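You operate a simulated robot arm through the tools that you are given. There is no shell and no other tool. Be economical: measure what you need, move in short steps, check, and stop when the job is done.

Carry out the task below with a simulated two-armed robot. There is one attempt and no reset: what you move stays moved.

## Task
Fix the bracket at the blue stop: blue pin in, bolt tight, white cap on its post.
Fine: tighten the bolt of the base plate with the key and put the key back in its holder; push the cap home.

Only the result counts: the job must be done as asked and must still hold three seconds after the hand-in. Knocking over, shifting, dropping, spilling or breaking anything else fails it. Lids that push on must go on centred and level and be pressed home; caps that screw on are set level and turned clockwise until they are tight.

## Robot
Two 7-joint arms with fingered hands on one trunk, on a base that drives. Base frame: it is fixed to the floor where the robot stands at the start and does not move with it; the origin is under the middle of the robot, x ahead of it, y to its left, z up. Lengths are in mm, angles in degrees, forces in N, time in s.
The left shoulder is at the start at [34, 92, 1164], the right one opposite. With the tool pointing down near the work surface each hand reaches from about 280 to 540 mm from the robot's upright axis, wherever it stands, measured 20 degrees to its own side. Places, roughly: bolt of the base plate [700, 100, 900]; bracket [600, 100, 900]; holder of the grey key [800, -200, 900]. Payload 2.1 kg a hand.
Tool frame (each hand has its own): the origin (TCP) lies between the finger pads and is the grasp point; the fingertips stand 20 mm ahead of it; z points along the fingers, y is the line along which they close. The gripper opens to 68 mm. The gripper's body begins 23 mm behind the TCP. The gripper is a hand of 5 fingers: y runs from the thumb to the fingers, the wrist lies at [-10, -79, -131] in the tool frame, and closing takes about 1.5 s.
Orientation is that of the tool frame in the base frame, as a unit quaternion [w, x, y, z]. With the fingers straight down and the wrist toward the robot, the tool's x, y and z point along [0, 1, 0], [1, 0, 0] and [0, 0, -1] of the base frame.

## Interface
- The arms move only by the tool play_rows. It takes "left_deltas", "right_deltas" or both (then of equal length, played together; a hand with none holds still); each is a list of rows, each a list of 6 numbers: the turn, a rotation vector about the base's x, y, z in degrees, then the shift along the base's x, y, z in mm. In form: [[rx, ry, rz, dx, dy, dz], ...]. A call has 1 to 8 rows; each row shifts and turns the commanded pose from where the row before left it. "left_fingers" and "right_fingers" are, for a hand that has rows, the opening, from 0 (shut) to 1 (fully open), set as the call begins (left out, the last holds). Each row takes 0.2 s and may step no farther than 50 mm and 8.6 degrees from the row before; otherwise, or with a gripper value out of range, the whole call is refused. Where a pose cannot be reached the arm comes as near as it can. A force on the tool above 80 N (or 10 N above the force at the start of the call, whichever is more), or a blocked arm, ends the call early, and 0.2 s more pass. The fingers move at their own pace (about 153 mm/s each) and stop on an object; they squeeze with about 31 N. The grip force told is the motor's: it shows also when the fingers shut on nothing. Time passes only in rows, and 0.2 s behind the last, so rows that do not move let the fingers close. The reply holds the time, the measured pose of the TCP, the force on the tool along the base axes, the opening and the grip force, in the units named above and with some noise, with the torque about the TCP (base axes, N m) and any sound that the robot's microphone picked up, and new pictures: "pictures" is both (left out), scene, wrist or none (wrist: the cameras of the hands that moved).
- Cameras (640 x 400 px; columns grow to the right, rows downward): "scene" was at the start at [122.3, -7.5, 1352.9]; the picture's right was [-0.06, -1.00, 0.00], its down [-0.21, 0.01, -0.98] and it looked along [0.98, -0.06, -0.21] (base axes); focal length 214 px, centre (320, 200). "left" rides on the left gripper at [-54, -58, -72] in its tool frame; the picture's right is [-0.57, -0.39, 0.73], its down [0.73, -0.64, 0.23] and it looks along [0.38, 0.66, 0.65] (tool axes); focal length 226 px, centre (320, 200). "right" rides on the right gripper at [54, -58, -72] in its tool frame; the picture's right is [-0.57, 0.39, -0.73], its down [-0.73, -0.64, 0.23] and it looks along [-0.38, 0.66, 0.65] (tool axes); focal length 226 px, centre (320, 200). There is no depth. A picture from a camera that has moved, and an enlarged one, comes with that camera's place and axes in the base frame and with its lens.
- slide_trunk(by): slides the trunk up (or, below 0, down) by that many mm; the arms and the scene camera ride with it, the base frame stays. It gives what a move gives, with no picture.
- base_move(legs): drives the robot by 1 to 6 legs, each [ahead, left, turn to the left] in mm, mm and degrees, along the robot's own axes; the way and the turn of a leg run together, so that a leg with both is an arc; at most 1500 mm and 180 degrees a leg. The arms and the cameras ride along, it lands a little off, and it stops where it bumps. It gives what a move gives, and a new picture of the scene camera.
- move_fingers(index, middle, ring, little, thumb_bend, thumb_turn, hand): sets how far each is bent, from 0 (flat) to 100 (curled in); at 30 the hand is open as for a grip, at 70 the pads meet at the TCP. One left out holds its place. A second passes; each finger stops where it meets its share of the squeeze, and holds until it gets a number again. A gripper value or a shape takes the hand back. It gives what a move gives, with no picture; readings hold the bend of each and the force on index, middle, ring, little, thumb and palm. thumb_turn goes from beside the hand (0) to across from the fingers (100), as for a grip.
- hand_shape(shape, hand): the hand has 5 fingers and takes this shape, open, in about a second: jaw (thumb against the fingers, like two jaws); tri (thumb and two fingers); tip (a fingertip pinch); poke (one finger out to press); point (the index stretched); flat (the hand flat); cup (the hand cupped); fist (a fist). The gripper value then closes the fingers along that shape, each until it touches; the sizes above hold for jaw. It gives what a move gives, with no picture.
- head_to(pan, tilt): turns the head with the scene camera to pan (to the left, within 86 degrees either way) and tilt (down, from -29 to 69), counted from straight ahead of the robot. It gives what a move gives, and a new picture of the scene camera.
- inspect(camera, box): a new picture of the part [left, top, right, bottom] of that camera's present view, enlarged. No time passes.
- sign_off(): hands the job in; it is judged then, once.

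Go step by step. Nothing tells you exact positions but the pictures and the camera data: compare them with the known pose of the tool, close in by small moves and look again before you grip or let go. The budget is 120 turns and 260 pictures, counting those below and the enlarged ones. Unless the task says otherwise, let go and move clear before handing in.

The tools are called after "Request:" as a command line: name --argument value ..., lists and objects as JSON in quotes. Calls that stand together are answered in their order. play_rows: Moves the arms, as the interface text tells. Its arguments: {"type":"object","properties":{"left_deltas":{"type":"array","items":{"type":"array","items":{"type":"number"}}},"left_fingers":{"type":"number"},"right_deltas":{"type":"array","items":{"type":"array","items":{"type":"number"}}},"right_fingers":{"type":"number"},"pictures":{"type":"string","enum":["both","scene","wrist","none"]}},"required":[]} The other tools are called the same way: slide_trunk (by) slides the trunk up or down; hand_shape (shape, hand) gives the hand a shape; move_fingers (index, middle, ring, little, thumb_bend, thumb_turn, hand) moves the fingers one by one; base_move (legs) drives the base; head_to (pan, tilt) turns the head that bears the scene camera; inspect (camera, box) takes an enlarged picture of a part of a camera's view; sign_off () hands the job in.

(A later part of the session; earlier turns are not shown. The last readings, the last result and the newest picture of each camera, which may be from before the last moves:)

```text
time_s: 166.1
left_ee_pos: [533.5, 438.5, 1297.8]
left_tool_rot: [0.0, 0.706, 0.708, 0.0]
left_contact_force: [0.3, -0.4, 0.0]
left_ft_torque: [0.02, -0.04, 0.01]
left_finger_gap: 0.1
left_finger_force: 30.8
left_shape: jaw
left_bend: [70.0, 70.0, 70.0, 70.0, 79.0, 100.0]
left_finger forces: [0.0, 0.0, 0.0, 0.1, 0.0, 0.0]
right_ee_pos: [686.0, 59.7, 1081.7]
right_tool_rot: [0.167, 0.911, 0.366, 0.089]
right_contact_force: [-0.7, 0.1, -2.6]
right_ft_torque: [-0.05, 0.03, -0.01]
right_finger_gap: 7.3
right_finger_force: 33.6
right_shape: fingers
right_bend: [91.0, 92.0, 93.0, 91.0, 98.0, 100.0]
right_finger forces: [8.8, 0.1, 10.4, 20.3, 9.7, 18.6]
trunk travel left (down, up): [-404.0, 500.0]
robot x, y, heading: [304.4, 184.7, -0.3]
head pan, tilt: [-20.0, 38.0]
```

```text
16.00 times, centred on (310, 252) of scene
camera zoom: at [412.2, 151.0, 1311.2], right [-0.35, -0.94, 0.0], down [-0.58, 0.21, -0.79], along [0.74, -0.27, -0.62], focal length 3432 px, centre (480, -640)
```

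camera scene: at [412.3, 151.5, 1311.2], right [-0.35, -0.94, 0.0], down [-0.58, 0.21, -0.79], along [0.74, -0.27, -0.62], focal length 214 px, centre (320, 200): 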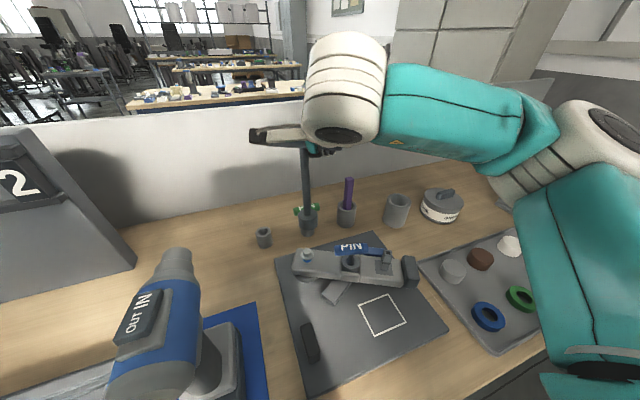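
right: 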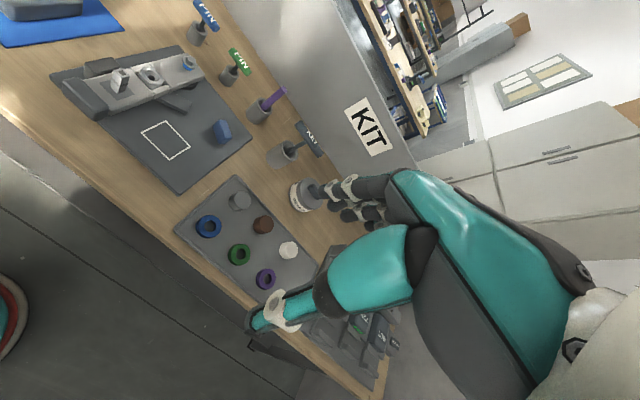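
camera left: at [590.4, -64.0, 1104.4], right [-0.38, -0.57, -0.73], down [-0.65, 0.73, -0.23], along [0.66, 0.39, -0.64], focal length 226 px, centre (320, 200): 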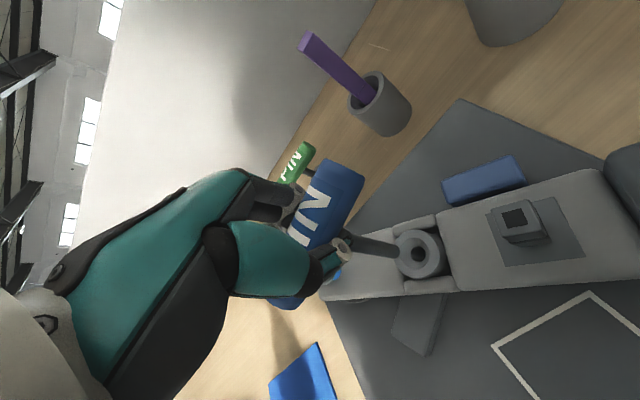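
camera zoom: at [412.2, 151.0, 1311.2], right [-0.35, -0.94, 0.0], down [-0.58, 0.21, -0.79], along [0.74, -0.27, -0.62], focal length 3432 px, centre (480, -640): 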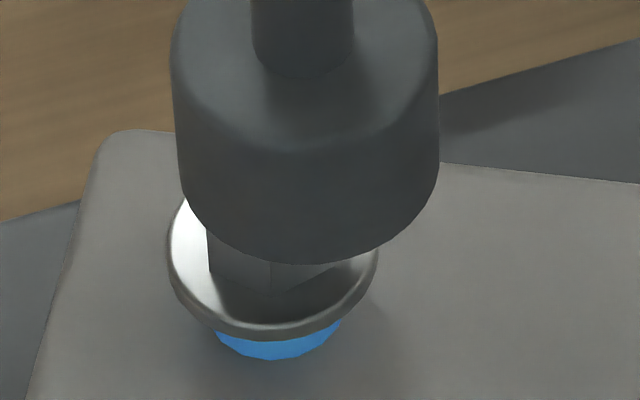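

The bolt turns with the key (the hex corner has moved) and I've felt no resistance yet. The motion is well calibrated now, so I'll run two more full strokes, watching the torque.

Request:
play_rows --right_deltas '[[0, 0, 0, 1.64, 1.19, 0], [0, 0, 7.5, 2.41, -1.08, 0], [0, 0, 7.5, 2.53, -0.76, 0], [0, 0, 7.5, 2.61, -0.42, 0], [0, 0, 7.5, 2.64, -0.08, 0], [0, 0, 7.5, 2.63, 0.27, 0], [0, 0, 7.5, 2.57, 0.61, 0], [0, 0, 7.5, 2.47, 0.94, 0]]' --pictures "none"

Request:
play_rows --right_deltas '[[0, 0, 7.5, 2.32, 1.26, 0], [0, 0, 7.5, 2.15, 1.55, 0], [0, 0, 7.5, 1.92, 1.81, 0], [0, 0, 0, 0, 0, -8], [0, 0, 0, 0, 0, -8], [0, 0, 0, 0, 0, 0]]' --pictures "none"

Request:
play_rows --right_deltas '[[0, 0, -7.5, -1.92, -1.81, 0], [0, 0, -7.5, -2.15, -1.55, 0], [0, 0, -7.5, -2.32, -1.26, 0], [0, 0, -7.5, -2.47, -0.94, 0], [0, 0, -7.5, -2.57, -0.61, 0], [0, 0, -7.5, -2.63, -0.27, 0], [0, 0, -7.5, -2.64, 0.08, 0], [0, 0, -7.5, -2.61, 0.42, 0]]' --pictures "none"

Request:
play_rows --right_deltas '[[0, 0, -7.5, -2.53, 0.76, 0], [0, 0, -7.5, -2.41, 1.08, 0], [0, 0, -7.5, -2.25, 1.38, 0], [0, 0, -7.5, -2.05, 1.67, 0], [0, 0, -7.5, -1.81, 1.92, 0], [0, 0, -7.5, -1.55, 2.15, 0], [0, 0, -7.5, -1.26, 2.32, 0], [0, 0, -7.5, -0.94, 2.47, 0]]' --pictures "none"

Request:
inspect --camera "scene" --box '[265, 190, 355, 280]'

```text
time_s: 167.9
left_ee_pos: [532.8, 438.9, 1296.3]
left_tool_rot: [0.001, 0.707, 0.708, 0.0]
left_contact_force: [0.1, -0.2, 0.2]
left_ft_torque: [-0.03, 0.02, 0.02]
left_finger_gap: 0.0
left_finger_force: 31.0
left_shape: jaw
left_bend: [70.0, 70.0, 70.0, 70.0, 79.0, 100.0]
left_finger forces: [0.1, 0.0, 0.1, 0.1, 0.0, 0.0]
right_ee_pos: [705.0, 59.5, 1081.5]
right_tool_rot: [0.112, 0.655, 0.731, 0.155]
right_contact_force: [0.2, -0.3, -1.0]
right_ft_torque: [-0.02, -0.05, 0.0]
right_finger_gap: 7.4
right_finger_force: 33.4
right_shape: fingers
right_bend: [91.0, 92.0, 93.0, 91.0, 98.0, 100.0]
right_finger forces: [9.0, 0.1, 10.2, 19.9, 9.4, 18.1]
trunk travel left (down, up): [-404.0, 500.0]
robot x, y, heading: [305.6, 181.2, -0.3]
head pan, tilt: [-20.0, 38.0]
```

```text
time_s: 169.3
left_ee_pos: [532.6, 438.0, 1297.1]
left_tool_rot: [-0.001, 0.706, 0.708, 0.0]
left_contact_force: [-0.3, 0.4, 0.0]
left_ft_torque: [-0.05, -0.02, 0.01]
left_finger_gap: 0.3
left_finger_force: 31.0
left_shape: jaw
left_bend: [70.0, 70.0, 70.0, 70.0, 79.0, 100.0]
left_finger forces: [0.0, 0.1, 0.0, 0.0, 0.1, 0.0]
right_ee_pos: [710.8, 63.6, 1063.7]
right_tool_rot: [0.077, 0.501, 0.845, 0.171]
right_contact_force: [0.5, 1.0, 0.0]
right_ft_torque: [0.1, 0.05, 0.0]
right_finger_gap: 7.4
right_finger_force: 37.6
right_shape: fingers
right_bend: [91.0, 92.0, 93.0, 91.0, 98.0, 100.0]
right_finger forces: [10.0, 0.1, 10.8, 21.9, 11.3, 21.1]
trunk travel left (down, up): [-404.0, 500.0]
robot x, y, heading: [299.5, 183.7, -0.2]
head pan, tilt: [-20.0, 38.0]
```

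```text
time_s: 171.1
left_ee_pos: [532.1, 439.7, 1297.5]
left_tool_rot: [0.0, 0.706, 0.708, 0.0]
left_contact_force: [0.2, -0.1, 1.4]
left_ft_torque: [-0.01, -0.01, -0.01]
left_finger_gap: 0.1
left_finger_force: 31.0
left_shape: jaw
left_bend: [70.0, 70.0, 70.0, 70.0, 79.0, 100.0]
left_finger forces: [0.0, 0.0, 0.1, 0.0, 0.1, 0.0]
right_ee_pos: [693.2, 59.2, 1065.6]
right_tool_rot: [0.155, 0.856, 0.48, 0.11]
right_contact_force: [0.8, 0.2, -2.7]
right_ft_torque: [0.04, -0.04, -0.02]
right_finger_gap: 7.6
right_finger_force: 35.6
right_shape: fingers
right_bend: [91.0, 92.0, 93.0, 91.0, 98.0, 100.0]
right_finger forces: [9.5, 0.0, 10.4, 20.6, 10.7, 19.7]
trunk travel left (down, up): [-404.0, 500.0]
robot x, y, heading: [301.9, 183.5, -0.4]
head pan, tilt: [-20.0, 38.0]
```

```text
time_s: 172.9
left_ee_pos: [534.0, 437.9, 1297.3]
left_tool_rot: [0.0, 0.706, 0.708, 0.0]
left_contact_force: [0.2, 0.8, 0.2]
left_ft_torque: [0.01, -0.01, 0.0]
left_finger_gap: 0.1
left_finger_force: 31.0
left_shape: jaw
left_bend: [70.0, 70.0, 70.0, 70.0, 79.0, 100.0]
left_finger forces: [0.0, 0.0, 0.0, 0.0, 0.1, 0.0]
right_ee_pos: [678.7, 73.6, 1066.2]
right_tool_rot: [0.188, 0.982, -0.012, 0.019]
right_contact_force: [2.0, -0.9, -2.7]
right_ft_torque: [-0.07, -0.17, -0.02]
right_finger_gap: 7.5
right_finger_force: 34.9
right_shape: fingers
right_bend: [91.0, 92.0, 93.0, 91.0, 98.0, 100.0]
right_finger forces: [9.4, 0.0, 10.2, 21.3, 10.0, 18.3]
trunk travel left (down, up): [-404.0, 500.0]
robot x, y, heading: [305.0, 181.9, -0.1]
head pan, tilt: [-20.0, 38.0]
```

```text
4.44 times, centred on (310, 235) of scene
camera zoom: at [412.6, 151.1, 1311.2], right [-0.35, -0.94, 0.0], down [-0.58, 0.21, -0.79], along [0.74, -0.27, -0.62], focal length 953 px, centre (364, 44)
```

zoom: 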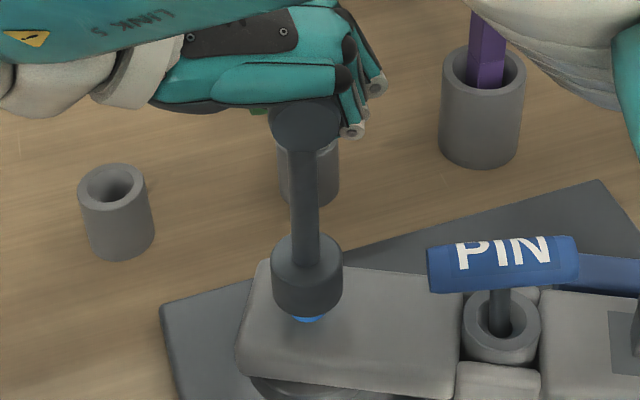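

The bolt head's height hasn't changed, so the key may not be driving it without axial pressure. I'll repeat a stroke while pressing down firmly and check the bolt again.

Request:
play_rows --right_deltas '[[0, 0, 0, 0, 0, 8], [0, 0, 0, 0, 0, 8], [0, 0, 7.5, 0.94, -2.47, 0], [0, 0, 7.5, 1.26, -2.32, 0], [0, 0, 7.5, 1.55, -2.15, 0], [0, 0, 7.5, 1.81, -1.92, 0], [0, 0, 7.5, 2.05, -1.67, 0], [0, 0, 7.5, 2.25, -1.38, 0]]' --pictures "none"

Request:
play_rows --right_deltas '[[0, 0, 7.5, 2.41, -1.08, 0], [0, 0, 7.5, 2.53, -0.76, 0], [0, 0, 7.5, 2.61, -0.42, 0], [0, 0, 7.5, 2.64, -0.08, 0], [0, 0, 7.5, 2.63, 0.27, 0], [0, 0, 7.5, 2.57, 0.61, 0], [0, 0, 7.5, 2.47, 0.94, 0], [0, 0, 7.5, 2.32, 1.26, 0]]' --pictures "none"

Request:
play_rows --right_deltas '[[0, 0, 7.5, 2.15, 1.55, 0], [0, 0, 0, 0, 0, -8], [0, 0, 0, 0, 0, -8], [0, 0, 0, 0, 0, -3], [0, 0, 0, 0, 0, -2], [0, 0, 0, 0, 0, 0]]' --pictures "none"

Request:
play_rows --right_deltas '[[0, 0, -7.5, -2.15, -1.55, 0], [0, 0, -7.5, -2.32, -1.26, 0], [0, 0, -7.5, -2.47, -0.94, 0], [0, 0, -7.5, -2.57, -0.61, 0], [0, 0, -7.5, -2.63, -0.27, 0], [0, 0, -7.5, -2.64, 0.08, 0], [0, 0, -7.5, -2.61, 0.42, 0]]' --pictures "none"

Request:
inspect --camera "scene" --box '[265, 190, 355, 280]'

Request:
inspect --camera "right" --box '[70, 200, 250, 380]'

```text
time_s: 174.7
left_ee_pos: [532.8, 438.2, 1296.4]
left_tool_rot: [0.001, 0.706, 0.708, 0.0]
left_contact_force: [-0.2, 0.8, 0.4]
left_ft_torque: [0.04, 0.02, -0.05]
left_finger_gap: 0.3
left_finger_force: 31.2
left_shape: jaw
left_bend: [70.0, 70.0, 70.0, 70.0, 79.0, 100.0]
left_finger forces: [0.1, 0.0, 0.0, 0.0, 0.0, 0.1]
right_ee_pos: [688.8, 60.2, 1082.4]
right_tool_rot: [0.167, 0.911, 0.366, 0.089]
right_contact_force: [-0.1, -0.1, -2.0]
right_ft_torque: [-0.02, 0.03, 0.0]
right_finger_gap: 7.5
right_finger_force: 33.3
right_shape: fingers
right_bend: [91.0, 92.0, 93.0, 91.0, 98.0, 100.0]
right_finger forces: [8.9, 0.0, 9.6, 19.6, 9.7, 19.7]
trunk travel left (down, up): [-404.0, 500.0]
robot x, y, heading: [301.9, 183.0, -0.5]
head pan, tilt: [-20.0, 38.0]
```

```text
time_s: 176.5
left_ee_pos: [532.7, 438.3, 1296.9]
left_tool_rot: [0.0, 0.706, 0.708, 0.0]
left_contact_force: [0.9, 1.2, -0.4]
left_ft_torque: [0.01, 0.01, 0.04]
left_finger_gap: 0.1
left_finger_force: 30.6
left_shape: jaw
left_bend: [70.0, 70.0, 70.0, 70.0, 79.0, 100.0]
left_finger forces: [0.0, 0.0, 0.0, 0.1, 0.0, 0.0]
right_ee_pos: [708.3, 61.1, 1082.4]
right_tool_rot: [0.099, 0.606, 0.773, 0.161]
right_contact_force: [0.6, 0.0, -2.4]
right_ft_torque: [-0.05, 0.0, -0.02]
right_finger_gap: 7.8
right_finger_force: 33.2
right_shape: fingers
right_bend: [91.0, 92.0, 93.0, 91.0, 98.0, 100.0]
right_finger forces: [8.9, 0.0, 9.2, 19.2, 9.3, 19.2]
trunk travel left (down, up): [-404.0, 500.0]
robot x, y, heading: [301.8, 180.7, -0.5]
head pan, tilt: [-20.0, 38.0]
```

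```text
time_s: 177.9
left_ee_pos: [530.0, 437.1, 1299.2]
left_tool_rot: [0.001, 0.706, 0.708, 0.001]
left_contact_force: [-0.9, 0.6, -0.6]
left_ft_torque: [0.0, 0.01, 0.04]
left_finger_gap: 0.2
left_finger_force: 31.0
left_shape: jaw
left_bend: [70.0, 70.0, 70.0, 70.0, 79.0, 100.0]
left_finger forces: [0.0, 0.0, 0.0, 0.0, 0.0, 0.0]
right_ee_pos: [707.7, 61.2, 1063.5]
right_tool_rot: [0.093, 0.554, 0.809, 0.17]
right_contact_force: [-0.3, -6.8, 38.8]
right_ft_torque: [-0.13, 0.25, 0.06]
right_finger_gap: 7.7
right_finger_force: 45.5
right_shape: fingers
right_bend: [91.0, 92.0, 94.0, 92.0, 98.0, 100.0]
right_finger forces: [10.5, 0.0, 8.4, 18.6, 8.3, 45.1]
trunk travel left (down, up): [-404.0, 500.0]
robot x, y, heading: [299.5, 186.1, -0.3]
head pan, tilt: [-20.0, 38.0]
```

```text
time_s: 179.5
left_ee_pos: [530.7, 438.8, 1297.8]
left_tool_rot: [0.002, 0.706, 0.709, 0.0]
left_contact_force: [0.2, 0.2, 0.5]
left_ft_torque: [0.0, -0.06, 0.02]
left_finger_gap: 0.0
left_finger_force: 31.1
left_shape: jaw
left_bend: [70.0, 70.0, 70.0, 70.0, 79.0, 100.0]
left_finger forces: [0.0, 0.1, 0.0, 0.0, 0.0, 0.1]
right_ee_pos: [690.9, 59.0, 1061.6]
right_tool_rot: [0.155, 0.856, 0.48, 0.111]
right_contact_force: [-0.1, -1.9, 31.7]
right_ft_torque: [0.25, 0.04, 0.05]
right_finger_gap: 8.0
right_finger_force: 47.8
right_shape: fingers
right_bend: [91.0, 92.0, 94.0, 92.0, 98.0, 100.0]
right_finger forces: [10.9, 0.0, 9.4, 22.7, 8.6, 44.0]
trunk travel left (down, up): [-404.0, 500.0]
robot x, y, heading: [300.9, 183.7, -0.2]
head pan, tilt: [-20.0, 38.0]
```

```text
4.44 times, centred on (310, 235) of scene
camera zoom: at [409.9, 151.6, 1311.5], right [-0.35, -0.94, 0.0], down [-0.58, 0.21, -0.79], along [0.74, -0.27, -0.61], focal length 953 px, centre (364, 44)
```

zoom: 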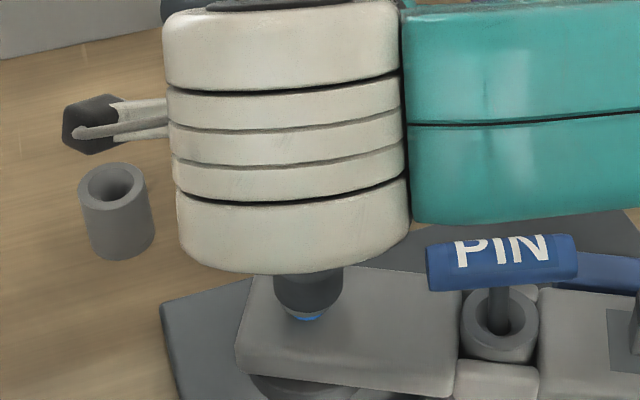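

```text
2.22 times, centred on (160, 290) of right
camera zoom: at [648.2, 145.4, 1108.6], right [-0.23, -0.56, 0.8], down [-0.8, -0.35, -0.48], along [0.55, -0.75, -0.37], focal length 502 px, centre (676, 0)
```

zoom: 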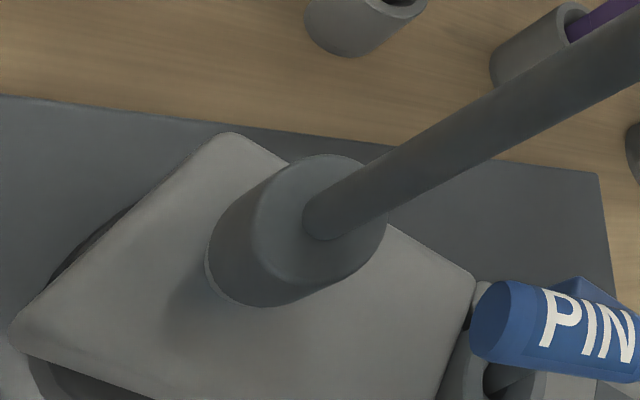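

Seated fully under 32 N. I'll finish the stroke under pressure, then lift and check the bolt.

Request:
play_rows --right_deltas '[[0, 0, -7.5, -2.53, 0.76, 0], [0, 0, -7.5, -2.41, 1.08, 0], [0, 0, -7.5, -2.25, 1.38, 0], [0, 0, -7.5, -2.05, 1.67, 0], [0, 0, -7.5, -1.81, 1.92, 0], [0, 0, -7.5, -1.55, 2.15, 0], [0, 0, -7.5, -1.26, 2.32, 0], [0, 0, -7.5, -0.94, 2.47, 0]]' --pictures "none"

Request:
play_rows --right_deltas '[[0, 0, 0, 0, 0, 8], [0, 0, 0, 0, 0, 12], [0, 0, 7.5, 0.94, -2.47, 0], [0, 0, 7.5, 1.26, -2.32, 0], [0, 0, 7.5, 1.55, -2.15, 0], [0, 0, 7.5, 1.81, -1.92, 0], [0, 0, 7.5, 2.05, -1.67, 0], [0, 0, 7.5, 2.25, -1.38, 0]]' --pictures "none"

Request:
inspect --camera "scene" --box '[295, 240, 325, 265]'

```text
time_s: 181.3
left_ee_pos: [533.5, 439.1, 1296.2]
left_tool_rot: [0.0, 0.706, 0.708, 0.0]
left_contact_force: [-0.4, 0.0, 0.4]
left_ft_torque: [0.02, 0.01, -0.02]
left_finger_gap: 0.0
left_finger_force: 30.8
left_shape: jaw
left_bend: [70.0, 70.0, 70.0, 70.0, 79.0, 100.0]
left_finger forces: [0.1, 0.0, 0.1, 0.0, 0.0, 0.1]
right_ee_pos: [678.7, 72.0, 1060.5]
right_tool_rot: [0.188, 0.982, -0.013, 0.017]
right_contact_force: [-0.4, -0.5, -0.8]
right_ft_torque: [-0.03, -0.16, -0.01]
right_finger_gap: 8.0
right_finger_force: 37.3
right_shape: fingers
right_bend: [91.0, 92.0, 94.0, 92.0, 98.0, 100.0]
right_finger forces: [8.2, 0.0, 10.4, 22.7, 10.5, 23.2]
trunk travel left (down, up): [-404.0, 500.0]
robot x, y, heading: [302.4, 184.6, -0.5]
head pan, tilt: [-20.0, 38.0]
```

```text
time_s: 183.1
left_ee_pos: [533.6, 438.9, 1295.9]
left_tool_rot: [0.0, 0.706, 0.708, 0.0]
left_contact_force: [0.5, -0.4, 0.0]
left_ft_torque: [-0.04, 0.01, -0.03]
left_finger_gap: 0.0
left_finger_force: 31.3
left_shape: jaw
left_bend: [70.0, 70.0, 70.0, 70.0, 79.0, 100.0]
left_finger forces: [0.0, 0.1, 0.1, 0.0, 0.1, 0.1]
right_ee_pos: [688.6, 60.3, 1080.1]
right_tool_rot: [0.166, 0.911, 0.366, 0.09]
right_contact_force: [-0.6, -0.2, -1.9]
right_ft_torque: [0.0, 0.03, 0.02]
right_finger_gap: 7.5
right_finger_force: 34.7
right_shape: fingers
right_bend: [91.0, 92.0, 94.0, 92.0, 98.0, 100.0]
right_finger forces: [8.0, 0.0, 10.1, 20.5, 9.9, 21.9]
trunk travel left (down, up): [-404.0, 500.0]
robot x, y, heading: [303.2, 184.5, 0.0]
head pan, tilt: [-20.0, 38.0]
```

```text
16.00 times, centred on (310, 252) of scene
camera zoom: at [412.2, 151.0, 1311.2], right [-0.35, -0.94, 0.0], down [-0.58, 0.21, -0.79], along [0.74, -0.27, -0.62], focal length 3432 px, centre (480, -640)
```

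zoom: 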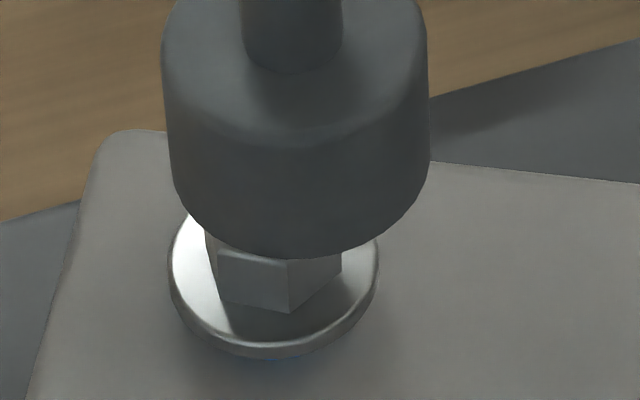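

The bolt has come down about 4 mm, so pressure was what was needed. One more pressed stroke.

Request:
play_rows --right_deltas '[[0, 0, 7.5, 2.41, -1.08, 0], [0, 0, 7.5, 2.53, -0.76, 0], [0, 0, 7.5, 2.61, -0.42, 0], [0, 0, 7.5, 2.64, -0.08, 0], [0, 0, 7.5, 2.63, 0.27, 0], [0, 0, 7.5, 2.57, 0.61, 0], [0, 0, 7.5, 2.47, 0.94, 0], [0, 0, 7.5, 2.32, 1.26, 0]]' --pictures "none"

Request:
play_rows --right_deltas '[[0, 0, 7.5, 2.15, 1.55, 0], [0, 0, 0, 0, 0, -8], [0, 0, 0, 0, 0, -8], [0, 0, 0, 0, 0, -4], [0, 0, 0, 0, 0, -3], [0, 0, 0, 0, 0, 0]]' --pictures "none"

Request:
play_rows --right_deltas '[[0, 0, -7.5, -2.15, -1.55, -0.4], [0, 0, -7.5, -2.32, -1.26, -0.4], [0, 0, -7.5, -2.47, -0.94, -0.4], [0, 0, -7.5, -2.57, -0.61, -0.4], [0, 0, -7.5, -2.63, -0.27, -0.4], [0, 0, -7.5, -2.64, 0.08, -0.4], [0, 0, -7.5, -2.61, 0.42, -0.4]]' --pictures "none"

Request:
play_rows --right_deltas '[[0, 0, -7.5, -2.53, 0.76, -0.4], [0, 0, -7.5, -2.41, 1.08, -0.4], [0, 0, -7.5, -2.25, 1.38, -0.4], [0, 0, -7.5, -2.05, 1.67, -0.4], [0, 0, -7.5, -1.81, 1.92, -0.4], [0, 0, -7.5, -1.55, 2.15, -0.4], [0, 0, -7.5, -1.26, 2.32, -0.4], [0, 0, -7.5, -0.94, 2.47, -0.4]]' --pictures "none"

Request:
inspect --camera "scene" --box '[265, 190, 355, 280]'

```text
time_s: 184.9
left_ee_pos: [533.1, 438.5, 1297.7]
left_tool_rot: [0.0, 0.705, 0.709, 0.0]
left_contact_force: [0.5, 0.5, -0.2]
left_ft_torque: [0.03, 0.04, 0.0]
left_finger_gap: 0.0
left_finger_force: 30.8
left_shape: jaw
left_bend: [70.0, 70.0, 70.0, 70.0, 79.0, 100.0]
left_finger forces: [0.0, 0.0, 0.0, 0.0, 0.0, 0.1]
right_ee_pos: [709.0, 61.0, 1079.0]
right_tool_rot: [0.1, 0.606, 0.772, 0.161]
right_contact_force: [0.6, 1.2, -2.0]
right_ft_torque: [-0.05, -0.03, 0.03]
right_finger_gap: 8.0
right_finger_force: 33.6
right_shape: fingers
right_bend: [91.0, 92.0, 94.0, 92.0, 98.0, 100.0]
right_finger forces: [8.2, 0.1, 9.7, 20.1, 9.3, 20.9]
trunk travel left (down, up): [-404.0, 500.0]
robot x, y, heading: [301.9, 180.0, -0.4]
head pan, tilt: [-20.0, 38.0]
```

```text
time_s: 186.1
left_ee_pos: [531.2, 437.6, 1297.0]
left_tool_rot: [-0.001, 0.706, 0.708, 0.0]
left_contact_force: [0.1, 0.7, 1.3]
left_ft_torque: [0.03, 0.0, 0.04]
left_finger_gap: 0.1
left_finger_force: 30.7
left_shape: jaw
left_bend: [70.0, 70.0, 70.0, 70.0, 79.0, 100.0]
left_finger forces: [0.1, 0.0, 0.0, 0.1, 0.0, 0.1]
right_ee_pos: [713.3, 59.7, 1067.4]
right_tool_rot: [0.101, 0.554, 0.807, 0.177]
right_contact_force: [1.4, -6.3, 32.1]
right_ft_torque: [-0.07, 0.48, 0.06]
right_finger_gap: 8.1
right_finger_force: 49.6
right_shape: fingers
right_bend: [91.0, 92.0, 94.0, 92.0, 98.0, 100.0]
right_finger forces: [9.3, 0.0, 8.8, 20.2, 12.4, 48.4]
trunk travel left (down, up): [-404.0, 500.0]
robot x, y, heading: [300.6, 183.0, -0.2]
head pan, tilt: [-20.0, 38.0]
stopped in row 5 (right hand): the force on the tool passed its limit (the readings are from after the stop); the commanded pose is now the measured one
```

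```text
time_s: 187.7
left_ee_pos: [533.2, 438.4, 1297.0]
left_tool_rot: [0.0, 0.706, 0.708, 0.0]
left_contact_force: [-0.2, 0.5, -0.2]
left_ft_torque: [-0.04, 0.0, -0.02]
left_finger_gap: 0.0
left_finger_force: 31.1
left_shape: jaw
left_bend: [70.0, 70.0, 70.0, 70.0, 79.0, 100.0]
left_finger forces: [0.1, 0.0, 0.0, 0.0, 0.0, 0.0]
right_ee_pos: [696.1, 56.9, 1063.5]
right_tool_rot: [0.165, 0.855, 0.478, 0.114]
right_contact_force: [0.6, 1.6, -2.6]
right_ft_torque: [0.11, -0.01, 0.05]
right_finger_gap: 8.2
right_finger_force: 37.5
right_shape: fingers
right_bend: [91.0, 92.0, 94.0, 92.0, 98.0, 100.0]
right_finger forces: [8.5, 0.1, 9.8, 20.4, 11.3, 23.9]
trunk travel left (down, up): [-404.0, 500.0]
robot x, y, heading: [299.1, 184.8, -0.4]
head pan, tilt: [-20.0, 38.0]
```

```text
time_s: 189.5
left_ee_pos: [533.1, 437.5, 1298.5]
left_tool_rot: [-0.001, 0.706, 0.708, 0.0]
left_contact_force: [-0.1, -0.4, -0.8]
left_ft_torque: [-0.01, -0.02, 0.01]
left_finger_gap: 0.1
left_finger_force: 30.5
left_shape: jaw
left_bend: [70.0, 70.0, 70.0, 70.0, 79.0, 100.0]
left_finger forces: [0.0, 0.0, 0.1, 0.1, 0.1, 0.0]
right_ee_pos: [679.8, 69.4, 1058.2]
right_tool_rot: [0.2, 0.98, -0.012, 0.017]
right_contact_force: [-1.3, -0.4, 11.1]
right_ft_torque: [0.08, -0.08, 0.1]
right_finger_gap: 8.1
right_finger_force: 37.7
right_shape: fingers
right_bend: [91.0, 92.0, 94.0, 92.0, 98.0, 100.0]
right_finger forces: [8.8, 0.0, 8.5, 20.1, 8.0, 29.1]
trunk travel left (down, up): [-404.0, 500.0]
robot x, y, heading: [301.7, 183.6, -0.5]
head pan, tilt: [-20.0, 38.0]
```

```text
4.44 times, centred on (310, 235) of scene
camera zoom: at [411.3, 151.1, 1311.4], right [-0.35, -0.94, 0.0], down [-0.58, 0.21, -0.79], along [0.74, -0.27, -0.62], focal length 953 px, centre (364, 44)
```

zoom: 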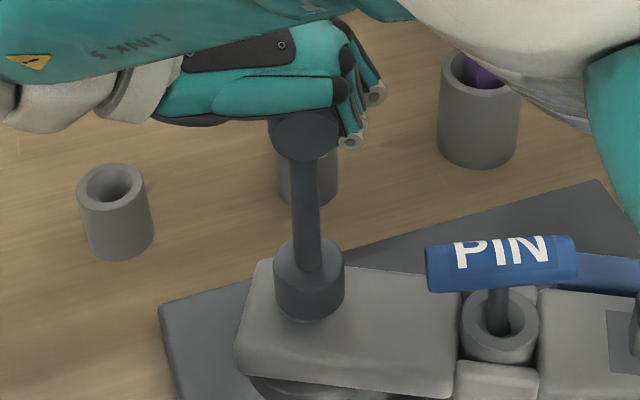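

The socket re-engaged partway and is seated again. One more return and pressed stroke, then a check of the bolt.

Request:
play_rows --right_deltas '[[0, 0, 0, -1.5, 1.5, 8], [0, 0, 0, 0, 0, 9], [0, 0, 7.5, 0.94, -2.47, 0], [0, 0, 7.5, 1.26, -2.32, 0], [0, 0, 7.5, 1.55, -2.15, 0], [0, 0, 7.5, 1.81, -1.92, 0], [0, 0, 7.5, 2.05, -1.67, 0], [0, 0, 7.5, 2.25, -1.38, 0]]' --pictures "none"

Request:
play_rows --right_deltas '[[0, 0, 7.5, 2.41, -1.08, 0], [0, 0, 7.5, 2.53, -0.76, 0], [0, 0, 7.5, 2.61, -0.42, 0], [0, 0, 7.5, 2.64, -0.08, 0], [0, 0, 7.5, 2.63, 0.27, 0], [0, 0, 7.5, 2.57, 0.61, 0], [0, 0, 7.5, 2.47, 0.94, 0], [0, 0, 7.5, 2.32, 1.26, 0]]' --pictures "none"

Request:
play_rows --right_deltas '[[0, 0, 7.5, 2.15, 1.55, 0], [0, 0, 7.5, 1.92, 1.81, 0], [0, 0, 0, 0, 0, -7], [0, 0, 0, 0, 0, -5], [0, 0, 0, 0, 0, -3], [0, 0, 0, 0, 0, 0]]' --pictures "none"

Request:
play_rows --right_deltas '[[0, 0, -7.5, -1.92, -1.81, -0.4], [0, 0, -7.5, -2.15, -1.55, -0.4], [0, 0, -7.5, -2.32, -1.26, -0.4], [0, 0, -7.5, -2.47, -0.94, -0.4], [0, 0, -7.5, -2.57, -0.61, -0.4], [0, 0, -7.5, -2.63, -0.27, -0.4], [0, 0, -7.5, -2.64, 0.08, -0.4], [0, 0, -7.5, -2.61, 0.42, -0.4]]' --pictures "none"

Request:
play_rows --right_deltas '[[0, 0, -7.5, -2.53, 0.76, -0.8], [0, 0, -7.5, -2.41, 1.08, -0.8], [0, 0, -7.5, -2.25, 1.38, -0.6], [0, 0, -7.5, -2.05, 1.67, -0.6], [0, 0, -7.5, -1.81, 1.92, -0.5], [0, 0, -7.5, -1.55, 2.15, -0.5], [0, 0, -7.5, -1.26, 2.32, -0.5], [0, 0, -7.5, -0.94, 2.47, -0.5]]' --pictures "none"

Request:
play_rows --right_deltas '[[0, 0, 0, 0, 0, 8], [0, 0, 0, 0, 0, 16], [0, 0, 0, 0, 0, 10], [0, 0, 0, 0, 0, 0]]' --pictures "none"

Request:
inspect --camera "scene" --box '[295, 240, 325, 265]'

```text
time_s: 191.3
left_ee_pos: [532.3, 439.0, 1296.5]
left_tool_rot: [0.001, 0.706, 0.708, 0.001]
left_contact_force: [0.1, 0.2, -1.0]
left_ft_torque: [0.01, 0.04, -0.03]
left_finger_gap: 0.0
left_finger_force: 30.6
left_shape: jaw
left_bend: [70.0, 70.0, 70.0, 70.0, 79.0, 100.0]
left_finger forces: [0.1, 0.0, 0.1, 0.1, 0.1, 0.1]
right_ee_pos: [688.3, 59.2, 1075.6]
right_tool_rot: [0.178, 0.91, 0.364, 0.09]
right_contact_force: [-0.2, 0.9, -2.7]
right_ft_torque: [-0.02, 0.01, 0.0]
right_finger_gap: 8.3
right_finger_force: 33.3
right_shape: fingers
right_bend: [91.0, 92.0, 94.0, 92.0, 98.0, 100.0]
right_finger forces: [8.3, 0.0, 9.2, 18.8, 8.1, 23.4]
trunk travel left (down, up): [-404.0, 500.0]
robot x, y, heading: [303.8, 184.0, -0.4]
head pan, tilt: [-20.0, 38.0]
```

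```text
time_s: 193.1
left_ee_pos: [532.6, 437.3, 1297.8]
left_tool_rot: [0.001, 0.706, 0.708, 0.0]
left_contact_force: [0.9, 0.0, 0.3]
left_ft_torque: [0.02, -0.01, 0.02]
left_finger_gap: 0.1
left_finger_force: 30.2
left_shape: jaw
left_bend: [70.0, 70.0, 70.0, 70.0, 79.0, 100.0]
left_finger forces: [0.1, 0.1, 0.0, 0.1, 0.0, 0.0]
right_ee_pos: [709.6, 61.1, 1076.1]
right_tool_rot: [0.109, 0.604, 0.771, 0.169]
right_contact_force: [0.3, -0.6, -2.4]
right_ft_torque: [-0.03, -0.03, 0.0]
right_finger_gap: 8.3
right_finger_force: 33.3
right_shape: fingers
right_bend: [91.0, 92.0, 94.0, 92.0, 98.0, 100.0]
right_finger forces: [8.4, 0.0, 8.8, 18.7, 7.5, 22.6]
trunk travel left (down, up): [-404.0, 500.0]
robot x, y, heading: [304.7, 180.1, -0.4]
head pan, tilt: [-20.0, 38.0]
```

```text
time_s: 194.5
left_ee_pos: [529.0, 436.8, 1298.4]
left_tool_rot: [0.001, 0.706, 0.708, 0.002]
left_contact_force: [0.5, -0.7, -1.0]
left_ft_torque: [-0.02, 0.02, -0.02]
left_finger_gap: 0.0
left_finger_force: 31.2
left_shape: jaw
left_bend: [70.0, 70.0, 70.0, 70.0, 79.0, 100.0]
left_finger forces: [0.0, 0.1, 0.0, 0.1, 0.1, 0.0]
right_ee_pos: [711.2, 62.6, 1067.9]
right_tool_rot: [0.091, 0.499, 0.841, 0.186]
right_contact_force: [7.4, -13.2, 70.3]
right_ft_torque: [-0.43, 0.56, 0.14]
right_finger_gap: 8.4
right_finger_force: 58.2
right_shape: fingers
right_bend: [91.0, 92.0, 94.0, 92.0, 98.0, 100.0]
right_finger forces: [11.7, 0.0, 7.2, 16.8, 7.3, 73.4]
trunk travel left (down, up): [-404.0, 500.0]
robot x, y, heading: [301.5, 180.8, -0.4]
head pan, tilt: [-20.0, 38.0]
```

```text
time_s: 196.3
left_ee_pos: [532.5, 437.4, 1297.3]
left_tool_rot: [0.0, 0.707, 0.707, 0.0]
left_contact_force: [-0.3, -0.1, 0.1]
left_ft_torque: [-0.02, -0.03, 0.0]
left_finger_gap: 0.0
left_finger_force: 31.3
left_shape: jaw
left_bend: [70.0, 70.0, 70.0, 70.0, 79.0, 100.0]
left_finger forces: [0.0, 0.1, 0.1, 0.0, 0.1, 0.1]
right_ee_pos: [694.3, 58.5, 1058.7]
right_tool_rot: [0.165, 0.855, 0.478, 0.113]
right_contact_force: [0.4, -0.5, -1.6]
right_ft_torque: [0.03, -0.02, -0.02]
right_finger_gap: 8.5
right_finger_force: 38.1
right_shape: fingers
right_bend: [91.0, 92.0, 94.0, 92.0, 98.0, 100.0]
right_finger forces: [9.4, 0.0, 9.5, 20.5, 9.1, 27.3]
trunk travel left (down, up): [-404.0, 500.0]
robot x, y, heading: [303.2, 183.1, -0.2]
head pan, tilt: [-20.0, 38.0]
```

```text
time_s: 198.1
left_ee_pos: [529.5, 438.4, 1297.3]
left_tool_rot: [0.001, 0.706, 0.708, 0.0]
left_contact_force: [-0.2, 0.2, -0.5]
left_ft_torque: [-0.01, 0.0, -0.03]
left_finger_gap: 0.1
left_finger_force: 31.4
left_shape: jaw
left_bend: [70.0, 70.0, 70.0, 70.0, 78.0, 100.0]
left_finger forces: [0.1, 0.1, 0.1, 0.0, 0.0, 0.0]
right_ee_pos: [677.0, 72.6, 1054.6]
right_tool_rot: [0.199, 0.98, -0.013, 0.019]
right_contact_force: [-3.2, -0.2, 32.6]
right_ft_torque: [0.26, -0.16, 0.07]
right_finger_gap: 8.5
right_finger_force: 48.6
right_shape: fingers
right_bend: [91.0, 92.0, 94.0, 92.0, 98.0, 100.0]
right_finger forces: [11.1, 0.1, 8.0, 20.9, 11.1, 45.3]
trunk travel left (down, up): [-404.0, 500.0]
robot x, y, heading: [298.3, 185.5, -0.4]
head pan, tilt: [-20.0, 38.0]
```

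```text
time_s: 199.1
left_ee_pos: [532.9, 437.9, 1297.2]
left_tool_rot: [-0.001, 0.706, 0.708, 0.0]
left_contact_force: [0.7, -0.3, 1.1]
left_ft_torque: [-0.04, 0.03, 0.01]
left_finger_gap: 0.1
left_finger_force: 31.4
left_shape: jaw
left_bend: [70.0, 70.0, 70.0, 70.0, 78.0, 100.0]
left_finger forces: [0.0, 0.1, 0.0, 0.1, 0.1, 0.0]
right_ee_pos: [680.4, 73.2, 1087.6]
right_tool_rot: [0.199, 0.98, -0.012, 0.016]
right_contact_force: [-0.1, -0.7, -2.8]
right_ft_torque: [0.03, 0.02, 0.0]
right_finger_gap: 8.4
right_finger_force: 37.0
right_shape: fingers
right_bend: [91.0, 92.0, 94.0, 92.0, 98.0, 100.0]
right_finger forces: [9.4, 0.0, 9.1, 20.2, 11.8, 23.7]
trunk travel left (down, up): [-404.0, 500.0]
robot x, y, heading: [302.6, 185.9, -0.3]
head pan, tilt: [-20.0, 38.0]
```

```text
16.00 times, centred on (310, 252) of scene
camera zoom: at [412.4, 150.9, 1311.2], right [-0.35, -0.94, 0.0], down [-0.58, 0.21, -0.79], along [0.74, -0.27, -0.62], focal length 3432 px, centre (480, -640)
```

zoom: 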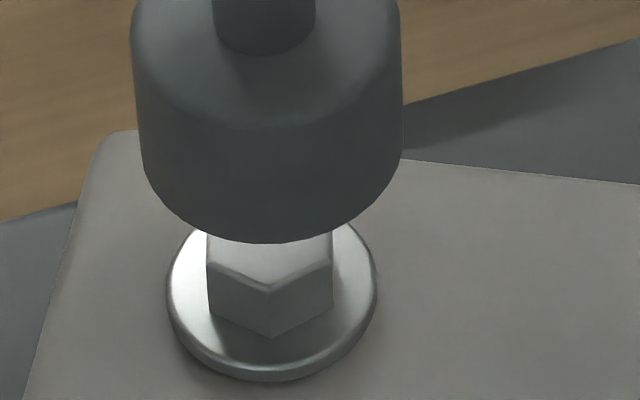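

The washer is now down flush on the bracket. I'll give one final pressed stroke to make it tight, then lift the key and take it toward its holder.

Request:
play_rows --right_deltas '[[0, 0, 7.5, 0.94, -2.47, 0], [0, 0, 7.5, 1.26, -2.32, 0], [0, 0, 7.5, 1.55, -2.15, 0], [0, 0, 7.5, 1.81, -1.92, 0], [0, 0, 7.5, 2.05, -1.67, 0], [0, 0, 7.5, 2.25, -1.38, 0], [0, 0, 7.5, 2.41, -1.08, 0], [0, 0, 7.5, 2.53, -0.76, 0]]' --pictures "none"

Request:
play_rows --right_deltas '[[0, 0, 7.5, 2.61, -0.42, 0], [0, 0, 7.5, 2.64, -0.08, 0], [0, 0, 7.5, 2.63, 0.27, 0], [0, 0, 7.5, 2.57, 0.61, 0], [0, 0, 7.5, 2.47, 0.94, -7], [0, 0, 0, 0, 0, -8], [0, 0, 0, 0, 0, -6], [0, 0, 0, 0, 0, -2]]' --pictures "none"

Request:
play_rows --right_deltas '[[0, 0, -7.5, -2.47, -0.94, -0.7], [0, 0, -7.5, -2.57, -0.61, -0.7], [0, 0, -7.5, -2.63, -0.27, -0.7], [0, 0, -7.5, -2.64, 0.08, -0.7], [0, 0, -7.5, -2.61, 0.42, -0.7], [0, 0, -7.5, -2.53, 0.76, -0.7], [0, 0, -7.5, -2.41, 1.08, -0.7], [0, 0, -7.5, -2.25, 1.38, -0.7]]' --pictures "none"

Request:
play_rows --right_deltas '[[0, 0, -7.5, -2.05, 1.67, -0.7], [0, 0, -7.5, -1.81, 1.92, -0.7], [0, 0, -7.5, -1.55, 2.15, -0.7], [0, 0, -7.5, -1.26, 2.32, -0.5], [0, 0, -7.5, -0.94, 2.47, -0.5], [0, 0, 0, 0, 0, 0]]' --pictures "none"

Request:
play_rows --right_deltas '[[0, 0, 0, 0, 0, 10], [0, 0, 0, 0, 0, 20], [0, 0, 0, 0, 0, 30], [0, 0, 0, 0, 0, 30], [0, 0, 7.5, 1, -2.4, 20], [0, 0, 7.5, 1.3, -2.3, 0], [0, 0, 7.5, 1.5, -2.1, 0], [0, 0, 7.5, 1.8, -1.9, 0]]' --pictures "none"

Request:
play_rows --right_deltas '[[0, 0, 7.5, 0, -1.6, 0], [0, 0, 7.5, 0, -1.4, 0], [0, 0, 7.5, 0, -1, 0], [0, 0, 7.5, 0, -0.8, 0], [0, 0, 7.5, 0, -0.4, 0], [0, 0, 7.5, 0, 0, 0], [0, 0, 0, 0, 0, 0]]' --pictures "none"

Request:
base_move --legs '[[0, -238, 0]]'

Request:
inspect --camera "scene" --box '[230, 80, 400, 260]'

Request:
inspect --camera "right" --box '[70, 100, 370, 400]'

```text
time_s: 200.9
left_ee_pos: [533.4, 438.5, 1297.7]
left_tool_rot: [0.0, 0.707, 0.708, 0.0]
left_contact_force: [-0.3, -0.1, -0.3]
left_ft_torque: [-0.01, -0.02, -0.02]
left_finger_gap: 0.1
left_finger_force: 31.0
left_shape: jaw
left_bend: [70.0, 70.0, 70.0, 70.0, 78.0, 100.0]
left_finger forces: [0.0, 0.1, 0.1, 0.1, 0.0, 0.0]
right_ee_pos: [694.9, 58.2, 1087.2]
right_tool_rot: [0.164, 0.854, 0.481, 0.113]
right_contact_force: [-0.4, 0.3, -1.3]
right_ft_torque: [-0.04, 0.01, -0.04]
right_finger_gap: 8.4
right_finger_force: 37.2
right_shape: fingers
right_bend: [91.0, 92.0, 94.0, 92.0, 98.0, 100.0]
right_finger forces: [9.6, 0.0, 9.0, 19.9, 11.6, 23.4]
trunk travel left (down, up): [-404.0, 500.0]
robot x, y, heading: [303.4, 182.8, -0.2]
head pan, tilt: [-20.0, 38.0]
```

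```text
time_s: 202.7
left_ee_pos: [533.7, 437.4, 1297.9]
left_tool_rot: [0.001, 0.707, 0.708, 0.0]
left_contact_force: [0.0, -0.6, 0.3]
left_ft_torque: [-0.01, -0.01, 0.0]
left_finger_gap: 0.0
left_finger_force: 30.8
left_shape: jaw
left_bend: [70.0, 70.0, 70.0, 70.0, 78.0, 100.0]
left_finger forces: [0.1, 0.1, 0.1, 0.0, 0.0, 0.0]
right_ee_pos: [706.5, 60.5, 1063.5]
right_tool_rot: [0.119, 0.655, 0.729, 0.16]
right_contact_force: [-0.7, 0.8, -2.6]
right_ft_torque: [0.02, -0.01, 0.0]
right_finger_gap: 8.5
right_finger_force: 36.1
right_shape: fingers
right_bend: [91.0, 92.0, 94.0, 92.0, 98.0, 100.0]
right_finger forces: [9.6, 0.0, 8.8, 19.7, 11.3, 22.7]
trunk travel left (down, up): [-404.0, 500.0]
robot x, y, heading: [303.3, 183.1, -0.4]
head pan, tilt: [-20.0, 38.0]
```

```text
time_s: 204.5
left_ee_pos: [533.3, 438.5, 1298.3]
left_tool_rot: [0.0, 0.706, 0.708, 0.0]
left_contact_force: [0.9, 1.0, 0.0]
left_ft_torque: [0.02, 0.0, 0.01]
left_finger_gap: 0.1
left_finger_force: 31.1
left_shape: jaw
left_bend: [70.0, 70.0, 70.0, 70.0, 78.0, 100.0]
left_finger forces: [0.0, 0.1, 0.0, 0.0, 0.0, 0.1]
right_ee_pos: [687.3, 61.4, 1057.7]
right_tool_rot: [0.183, 0.932, 0.303, 0.08]
right_contact_force: [0.1, 1.5, -2.0]
right_ft_torque: [-0.01, 0.01, -0.04]
right_finger_gap: 8.5
right_finger_force: 34.2
right_shape: fingers
right_bend: [91.0, 92.0, 94.0, 92.0, 98.0, 100.0]
right_finger forces: [9.1, 0.1, 8.7, 19.3, 8.5, 22.7]
trunk travel left (down, up): [-404.0, 500.0]
robot x, y, heading: [302.4, 179.6, -0.5]
head pan, tilt: [-20.0, 38.0]
```

```text
time_s: 205.9
left_ee_pos: [533.6, 439.3, 1297.5]
left_tool_rot: [0.001, 0.707, 0.708, 0.0]
left_contact_force: [0.2, 0.0, -0.2]
left_ft_torque: [0.0, 0.05, -0.01]
left_finger_gap: 0.0
left_finger_force: 30.1
left_shape: jaw
left_bend: [70.0, 70.0, 70.0, 70.0, 78.0, 100.0]
left_finger forces: [0.1, 0.0, 0.0, 0.1, 0.0, 0.0]
right_ee_pos: [679.1, 72.8, 1056.0]
right_tool_rot: [0.199, 0.98, -0.012, 0.017]
right_contact_force: [-0.5, -0.2, -0.4]
right_ft_torque: [-0.01, 0.01, -0.01]
right_finger_gap: 8.5
right_finger_force: 35.9
right_shape: fingers
right_bend: [91.0, 92.0, 94.0, 92.0, 98.0, 100.0]
right_finger forces: [10.0, 0.0, 8.5, 19.5, 10.8, 22.6]
trunk travel left (down, up): [-404.0, 500.0]
robot x, y, heading: [299.9, 182.9, -0.5]
head pan, tilt: [-20.0, 38.0]
```

```text
time_s: 207.7
left_ee_pos: [534.2, 438.3, 1297.6]
left_tool_rot: [0.0, 0.707, 0.708, 0.0]
left_contact_force: [0.1, 0.6, 0.7]
left_ft_torque: [-0.01, -0.02, 0.0]
left_finger_gap: 0.0
left_finger_force: 30.7
left_shape: jaw
left_bend: [70.0, 70.0, 70.0, 70.0, 78.0, 100.0]
left_finger forces: [0.1, 0.0, 0.1, 0.1, 0.0, 0.1]
right_ee_pos: [686.1, 63.2, 1165.2]
right_tool_rot: [0.189, 0.949, 0.243, 0.067]
right_contact_force: [-0.6, -0.3, -2.9]
right_ft_torque: [-0.03, 0.04, 0.02]
right_finger_gap: 8.4
right_finger_force: 34.1
right_shape: fingers
right_bend: [91.0, 92.0, 94.0, 92.0, 98.0, 100.0]
right_finger forces: [9.7, 0.0, 8.5, 18.7, 9.2, 21.9]
trunk travel left (down, up): [-404.0, 500.0]
robot x, y, heading: [304.7, 181.5, -0.2]
head pan, tilt: [-20.0, 38.0]
```

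```text
time_s: 209.3
left_ee_pos: [534.2, 437.2, 1297.6]
left_tool_rot: [0.0, 0.707, 0.707, 0.0]
left_contact_force: [0.1, 0.1, -1.0]
left_ft_torque: [-0.02, -0.02, -0.01]
left_finger_gap: 0.0
left_finger_force: 30.9
left_shape: jaw
left_bend: [70.0, 70.0, 70.0, 70.0, 78.0, 100.0]
left_finger forces: [0.0, 0.0, 0.1, 0.0, 0.0, 0.1]
right_ee_pos: [683.9, 57.7, 1164.3]
right_tool_rot: [0.148, 0.784, 0.588, 0.134]
right_contact_force: [0.8, 0.1, -2.5]
right_ft_torque: [-0.06, -0.01, 0.0]
right_finger_gap: 8.5
right_finger_force: 33.0
right_shape: fingers
right_bend: [91.0, 92.0, 94.0, 92.0, 98.0, 100.0]
right_finger forces: [9.7, 0.1, 8.3, 18.5, 8.5, 21.6]
trunk travel left (down, up): [-404.0, 500.0]
robot x, y, heading: [305.0, 182.3, -0.3]
head pan, tilt: [-20.0, 38.0]
```

```text
time_s: 211.1
left_ee_pos: [532.3, 202.6, 1298.0]
left_tool_rot: [0.0, 0.707, 0.707, 0.0]
left_contact_force: [0.4, 0.4, 0.2]
left_ft_torque: [-0.04, 0.0, 0.0]
left_finger_gap: 0.1
left_finger_force: 31.3
left_shape: jaw
left_bend: [70.0, 70.0, 70.0, 70.0, 78.0, 100.0]
left_finger forces: [0.1, 0.0, 0.0, 0.0, 0.0, 0.0]
right_ee_pos: [683.2, -179.0, 1164.7]
right_tool_rot: [0.148, 0.785, 0.586, 0.134]
right_contact_force: [-0.2, 0.1, -2.7]
right_ft_torque: [-0.05, -0.03, -0.01]
right_finger_gap: 8.3
right_finger_force: 33.2
right_shape: fingers
right_bend: [91.0, 92.0, 94.0, 92.0, 98.0, 100.0]
right_finger forces: [9.8, 0.2, 8.2, 18.4, 8.3, 21.6]
trunk travel left (down, up): [-404.0, 500.0]
robot x, y, heading: [296.7, -55.6, -0.4]
head pan, tilt: [-20.0, 38.0]
camera scene: at [410.5, -85.1, 1311.2], right [-0.35, -0.94, 0.0], down [-0.58, 0.22, -0.79], along [0.74, -0.28, -0.62], focal length 214 px, centre (320, 200)
```

scene: 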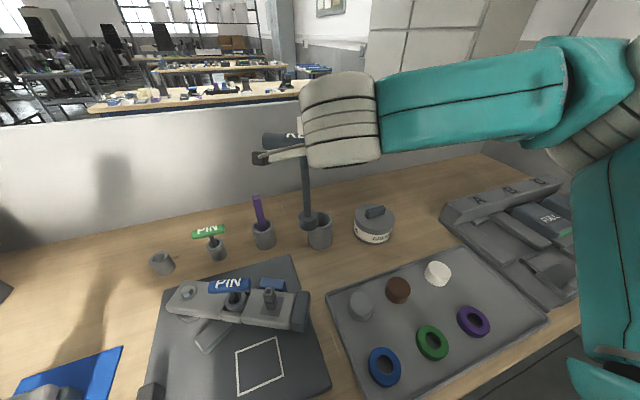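

```text
2.22 times, centred on (315, 170) of scene
camera zoom: at [410.5, -85.1, 1311.2], right [-0.35, -0.94, 0.0], down [-0.58, 0.22, -0.79], along [0.74, -0.28, -0.62], focal length 477 px, centre (331, 267)
```

zoom: 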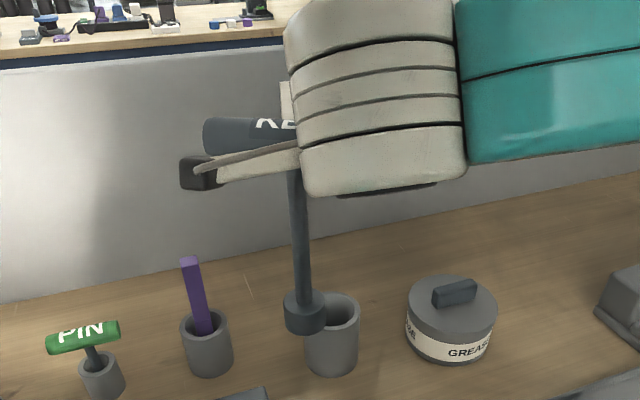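

```text
1.33 times, centred on (220, 250) of right
camera zoom: at [619.1, -104.9, 1210.8], right [-0.09, -0.59, 0.8], down [-0.68, -0.55, -0.49], along [0.73, -0.59, -0.35], focal length 301 px, centre (453, 133)
```

zoom: 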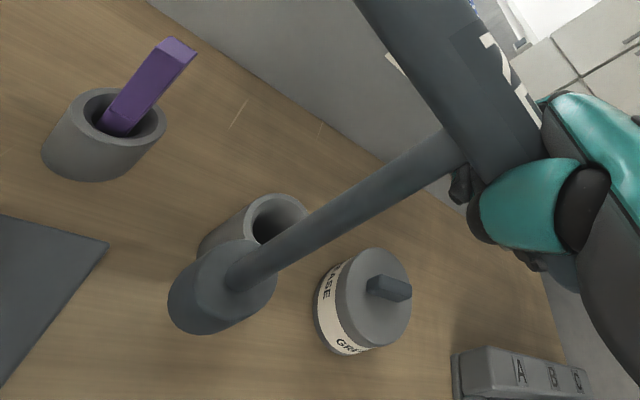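

The bolt is flush and the key is back near its holder. I'll move the socket over the cup and check.

Request:
play_rows --right_deltas '[[0, 0, 0, 24, -15, 0], [0, 0, 0, 24, -15, 0], [0, 0, 0, 24, -15, 0], [0, 0, 0, 21, -14, 0], [0, 0, 0, 0, 0, -30], [0, 0, 0, 0, 0, -30], [0, 0, 0, 0, 0, 0]]' --pictures "none"

Request:
inspect --camera "scene" --box '[270, 150, 380, 260]'

Request:
inspect --camera "right" --box '[70, 150, 320, 400]'

```text
time_s: 212.7
left_ee_pos: [533.4, 202.3, 1297.5]
left_tool_rot: [0.0, 0.707, 0.708, 0.0]
left_contact_force: [0.9, -0.4, 0.1]
left_ft_torque: [0.01, 0.0, 0.0]
left_finger_gap: 0.0
left_finger_force: 31.6
left_shape: jaw
left_bend: [70.0, 70.0, 70.0, 70.0, 78.0, 100.0]
left_finger forces: [0.0, 0.0, 0.1, 0.0, 0.0, 0.1]
right_ee_pos: [776.6, -237.5, 1103.4]
right_tool_rot: [0.148, 0.786, 0.585, 0.133]
right_contact_force: [0.4, 0.6, -1.5]
right_ft_torque: [-0.04, 0.02, 0.02]
right_finger_gap: 8.7
right_finger_force: 32.7
right_shape: fingers
right_bend: [91.0, 92.0, 94.0, 92.0, 98.0, 100.0]
right_finger forces: [9.6, 0.0, 8.2, 17.9, 7.6, 21.8]
trunk travel left (down, up): [-404.0, 500.0]
robot x, y, heading: [301.5, -53.9, -0.5]
head pan, tilt: [-20.0, 38.0]
```

```text
3.64 times, centred on (325, 205) of scene
camera zoom: at [410.6, -84.7, 1311.2], right [-0.35, -0.94, 0.0], down [-0.58, 0.22, -0.79], along [0.74, -0.28, -0.62], focal length 780 px, centre (302, 182)
```

zoom: 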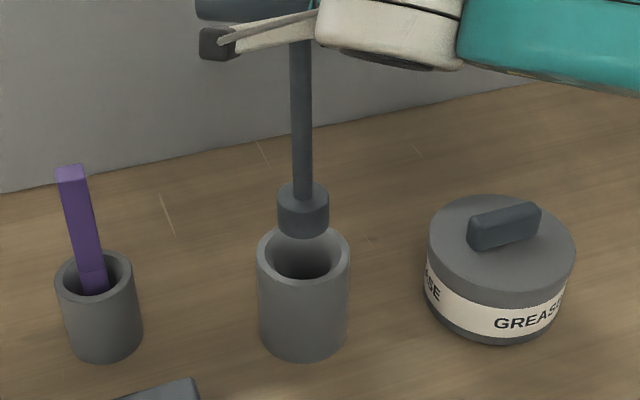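

```text
1.60 times, centred on (195, 275) of right
camera zoom: at [713.3, -163.2, 1148.9], right [-0.09, -0.59, 0.8], down [-0.68, -0.55, -0.49], along [0.73, -0.59, -0.35], focal length 362 px, centre (520, 80)
```

zoom: 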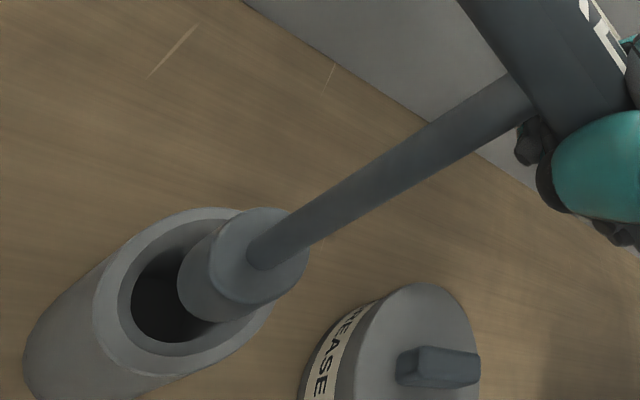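

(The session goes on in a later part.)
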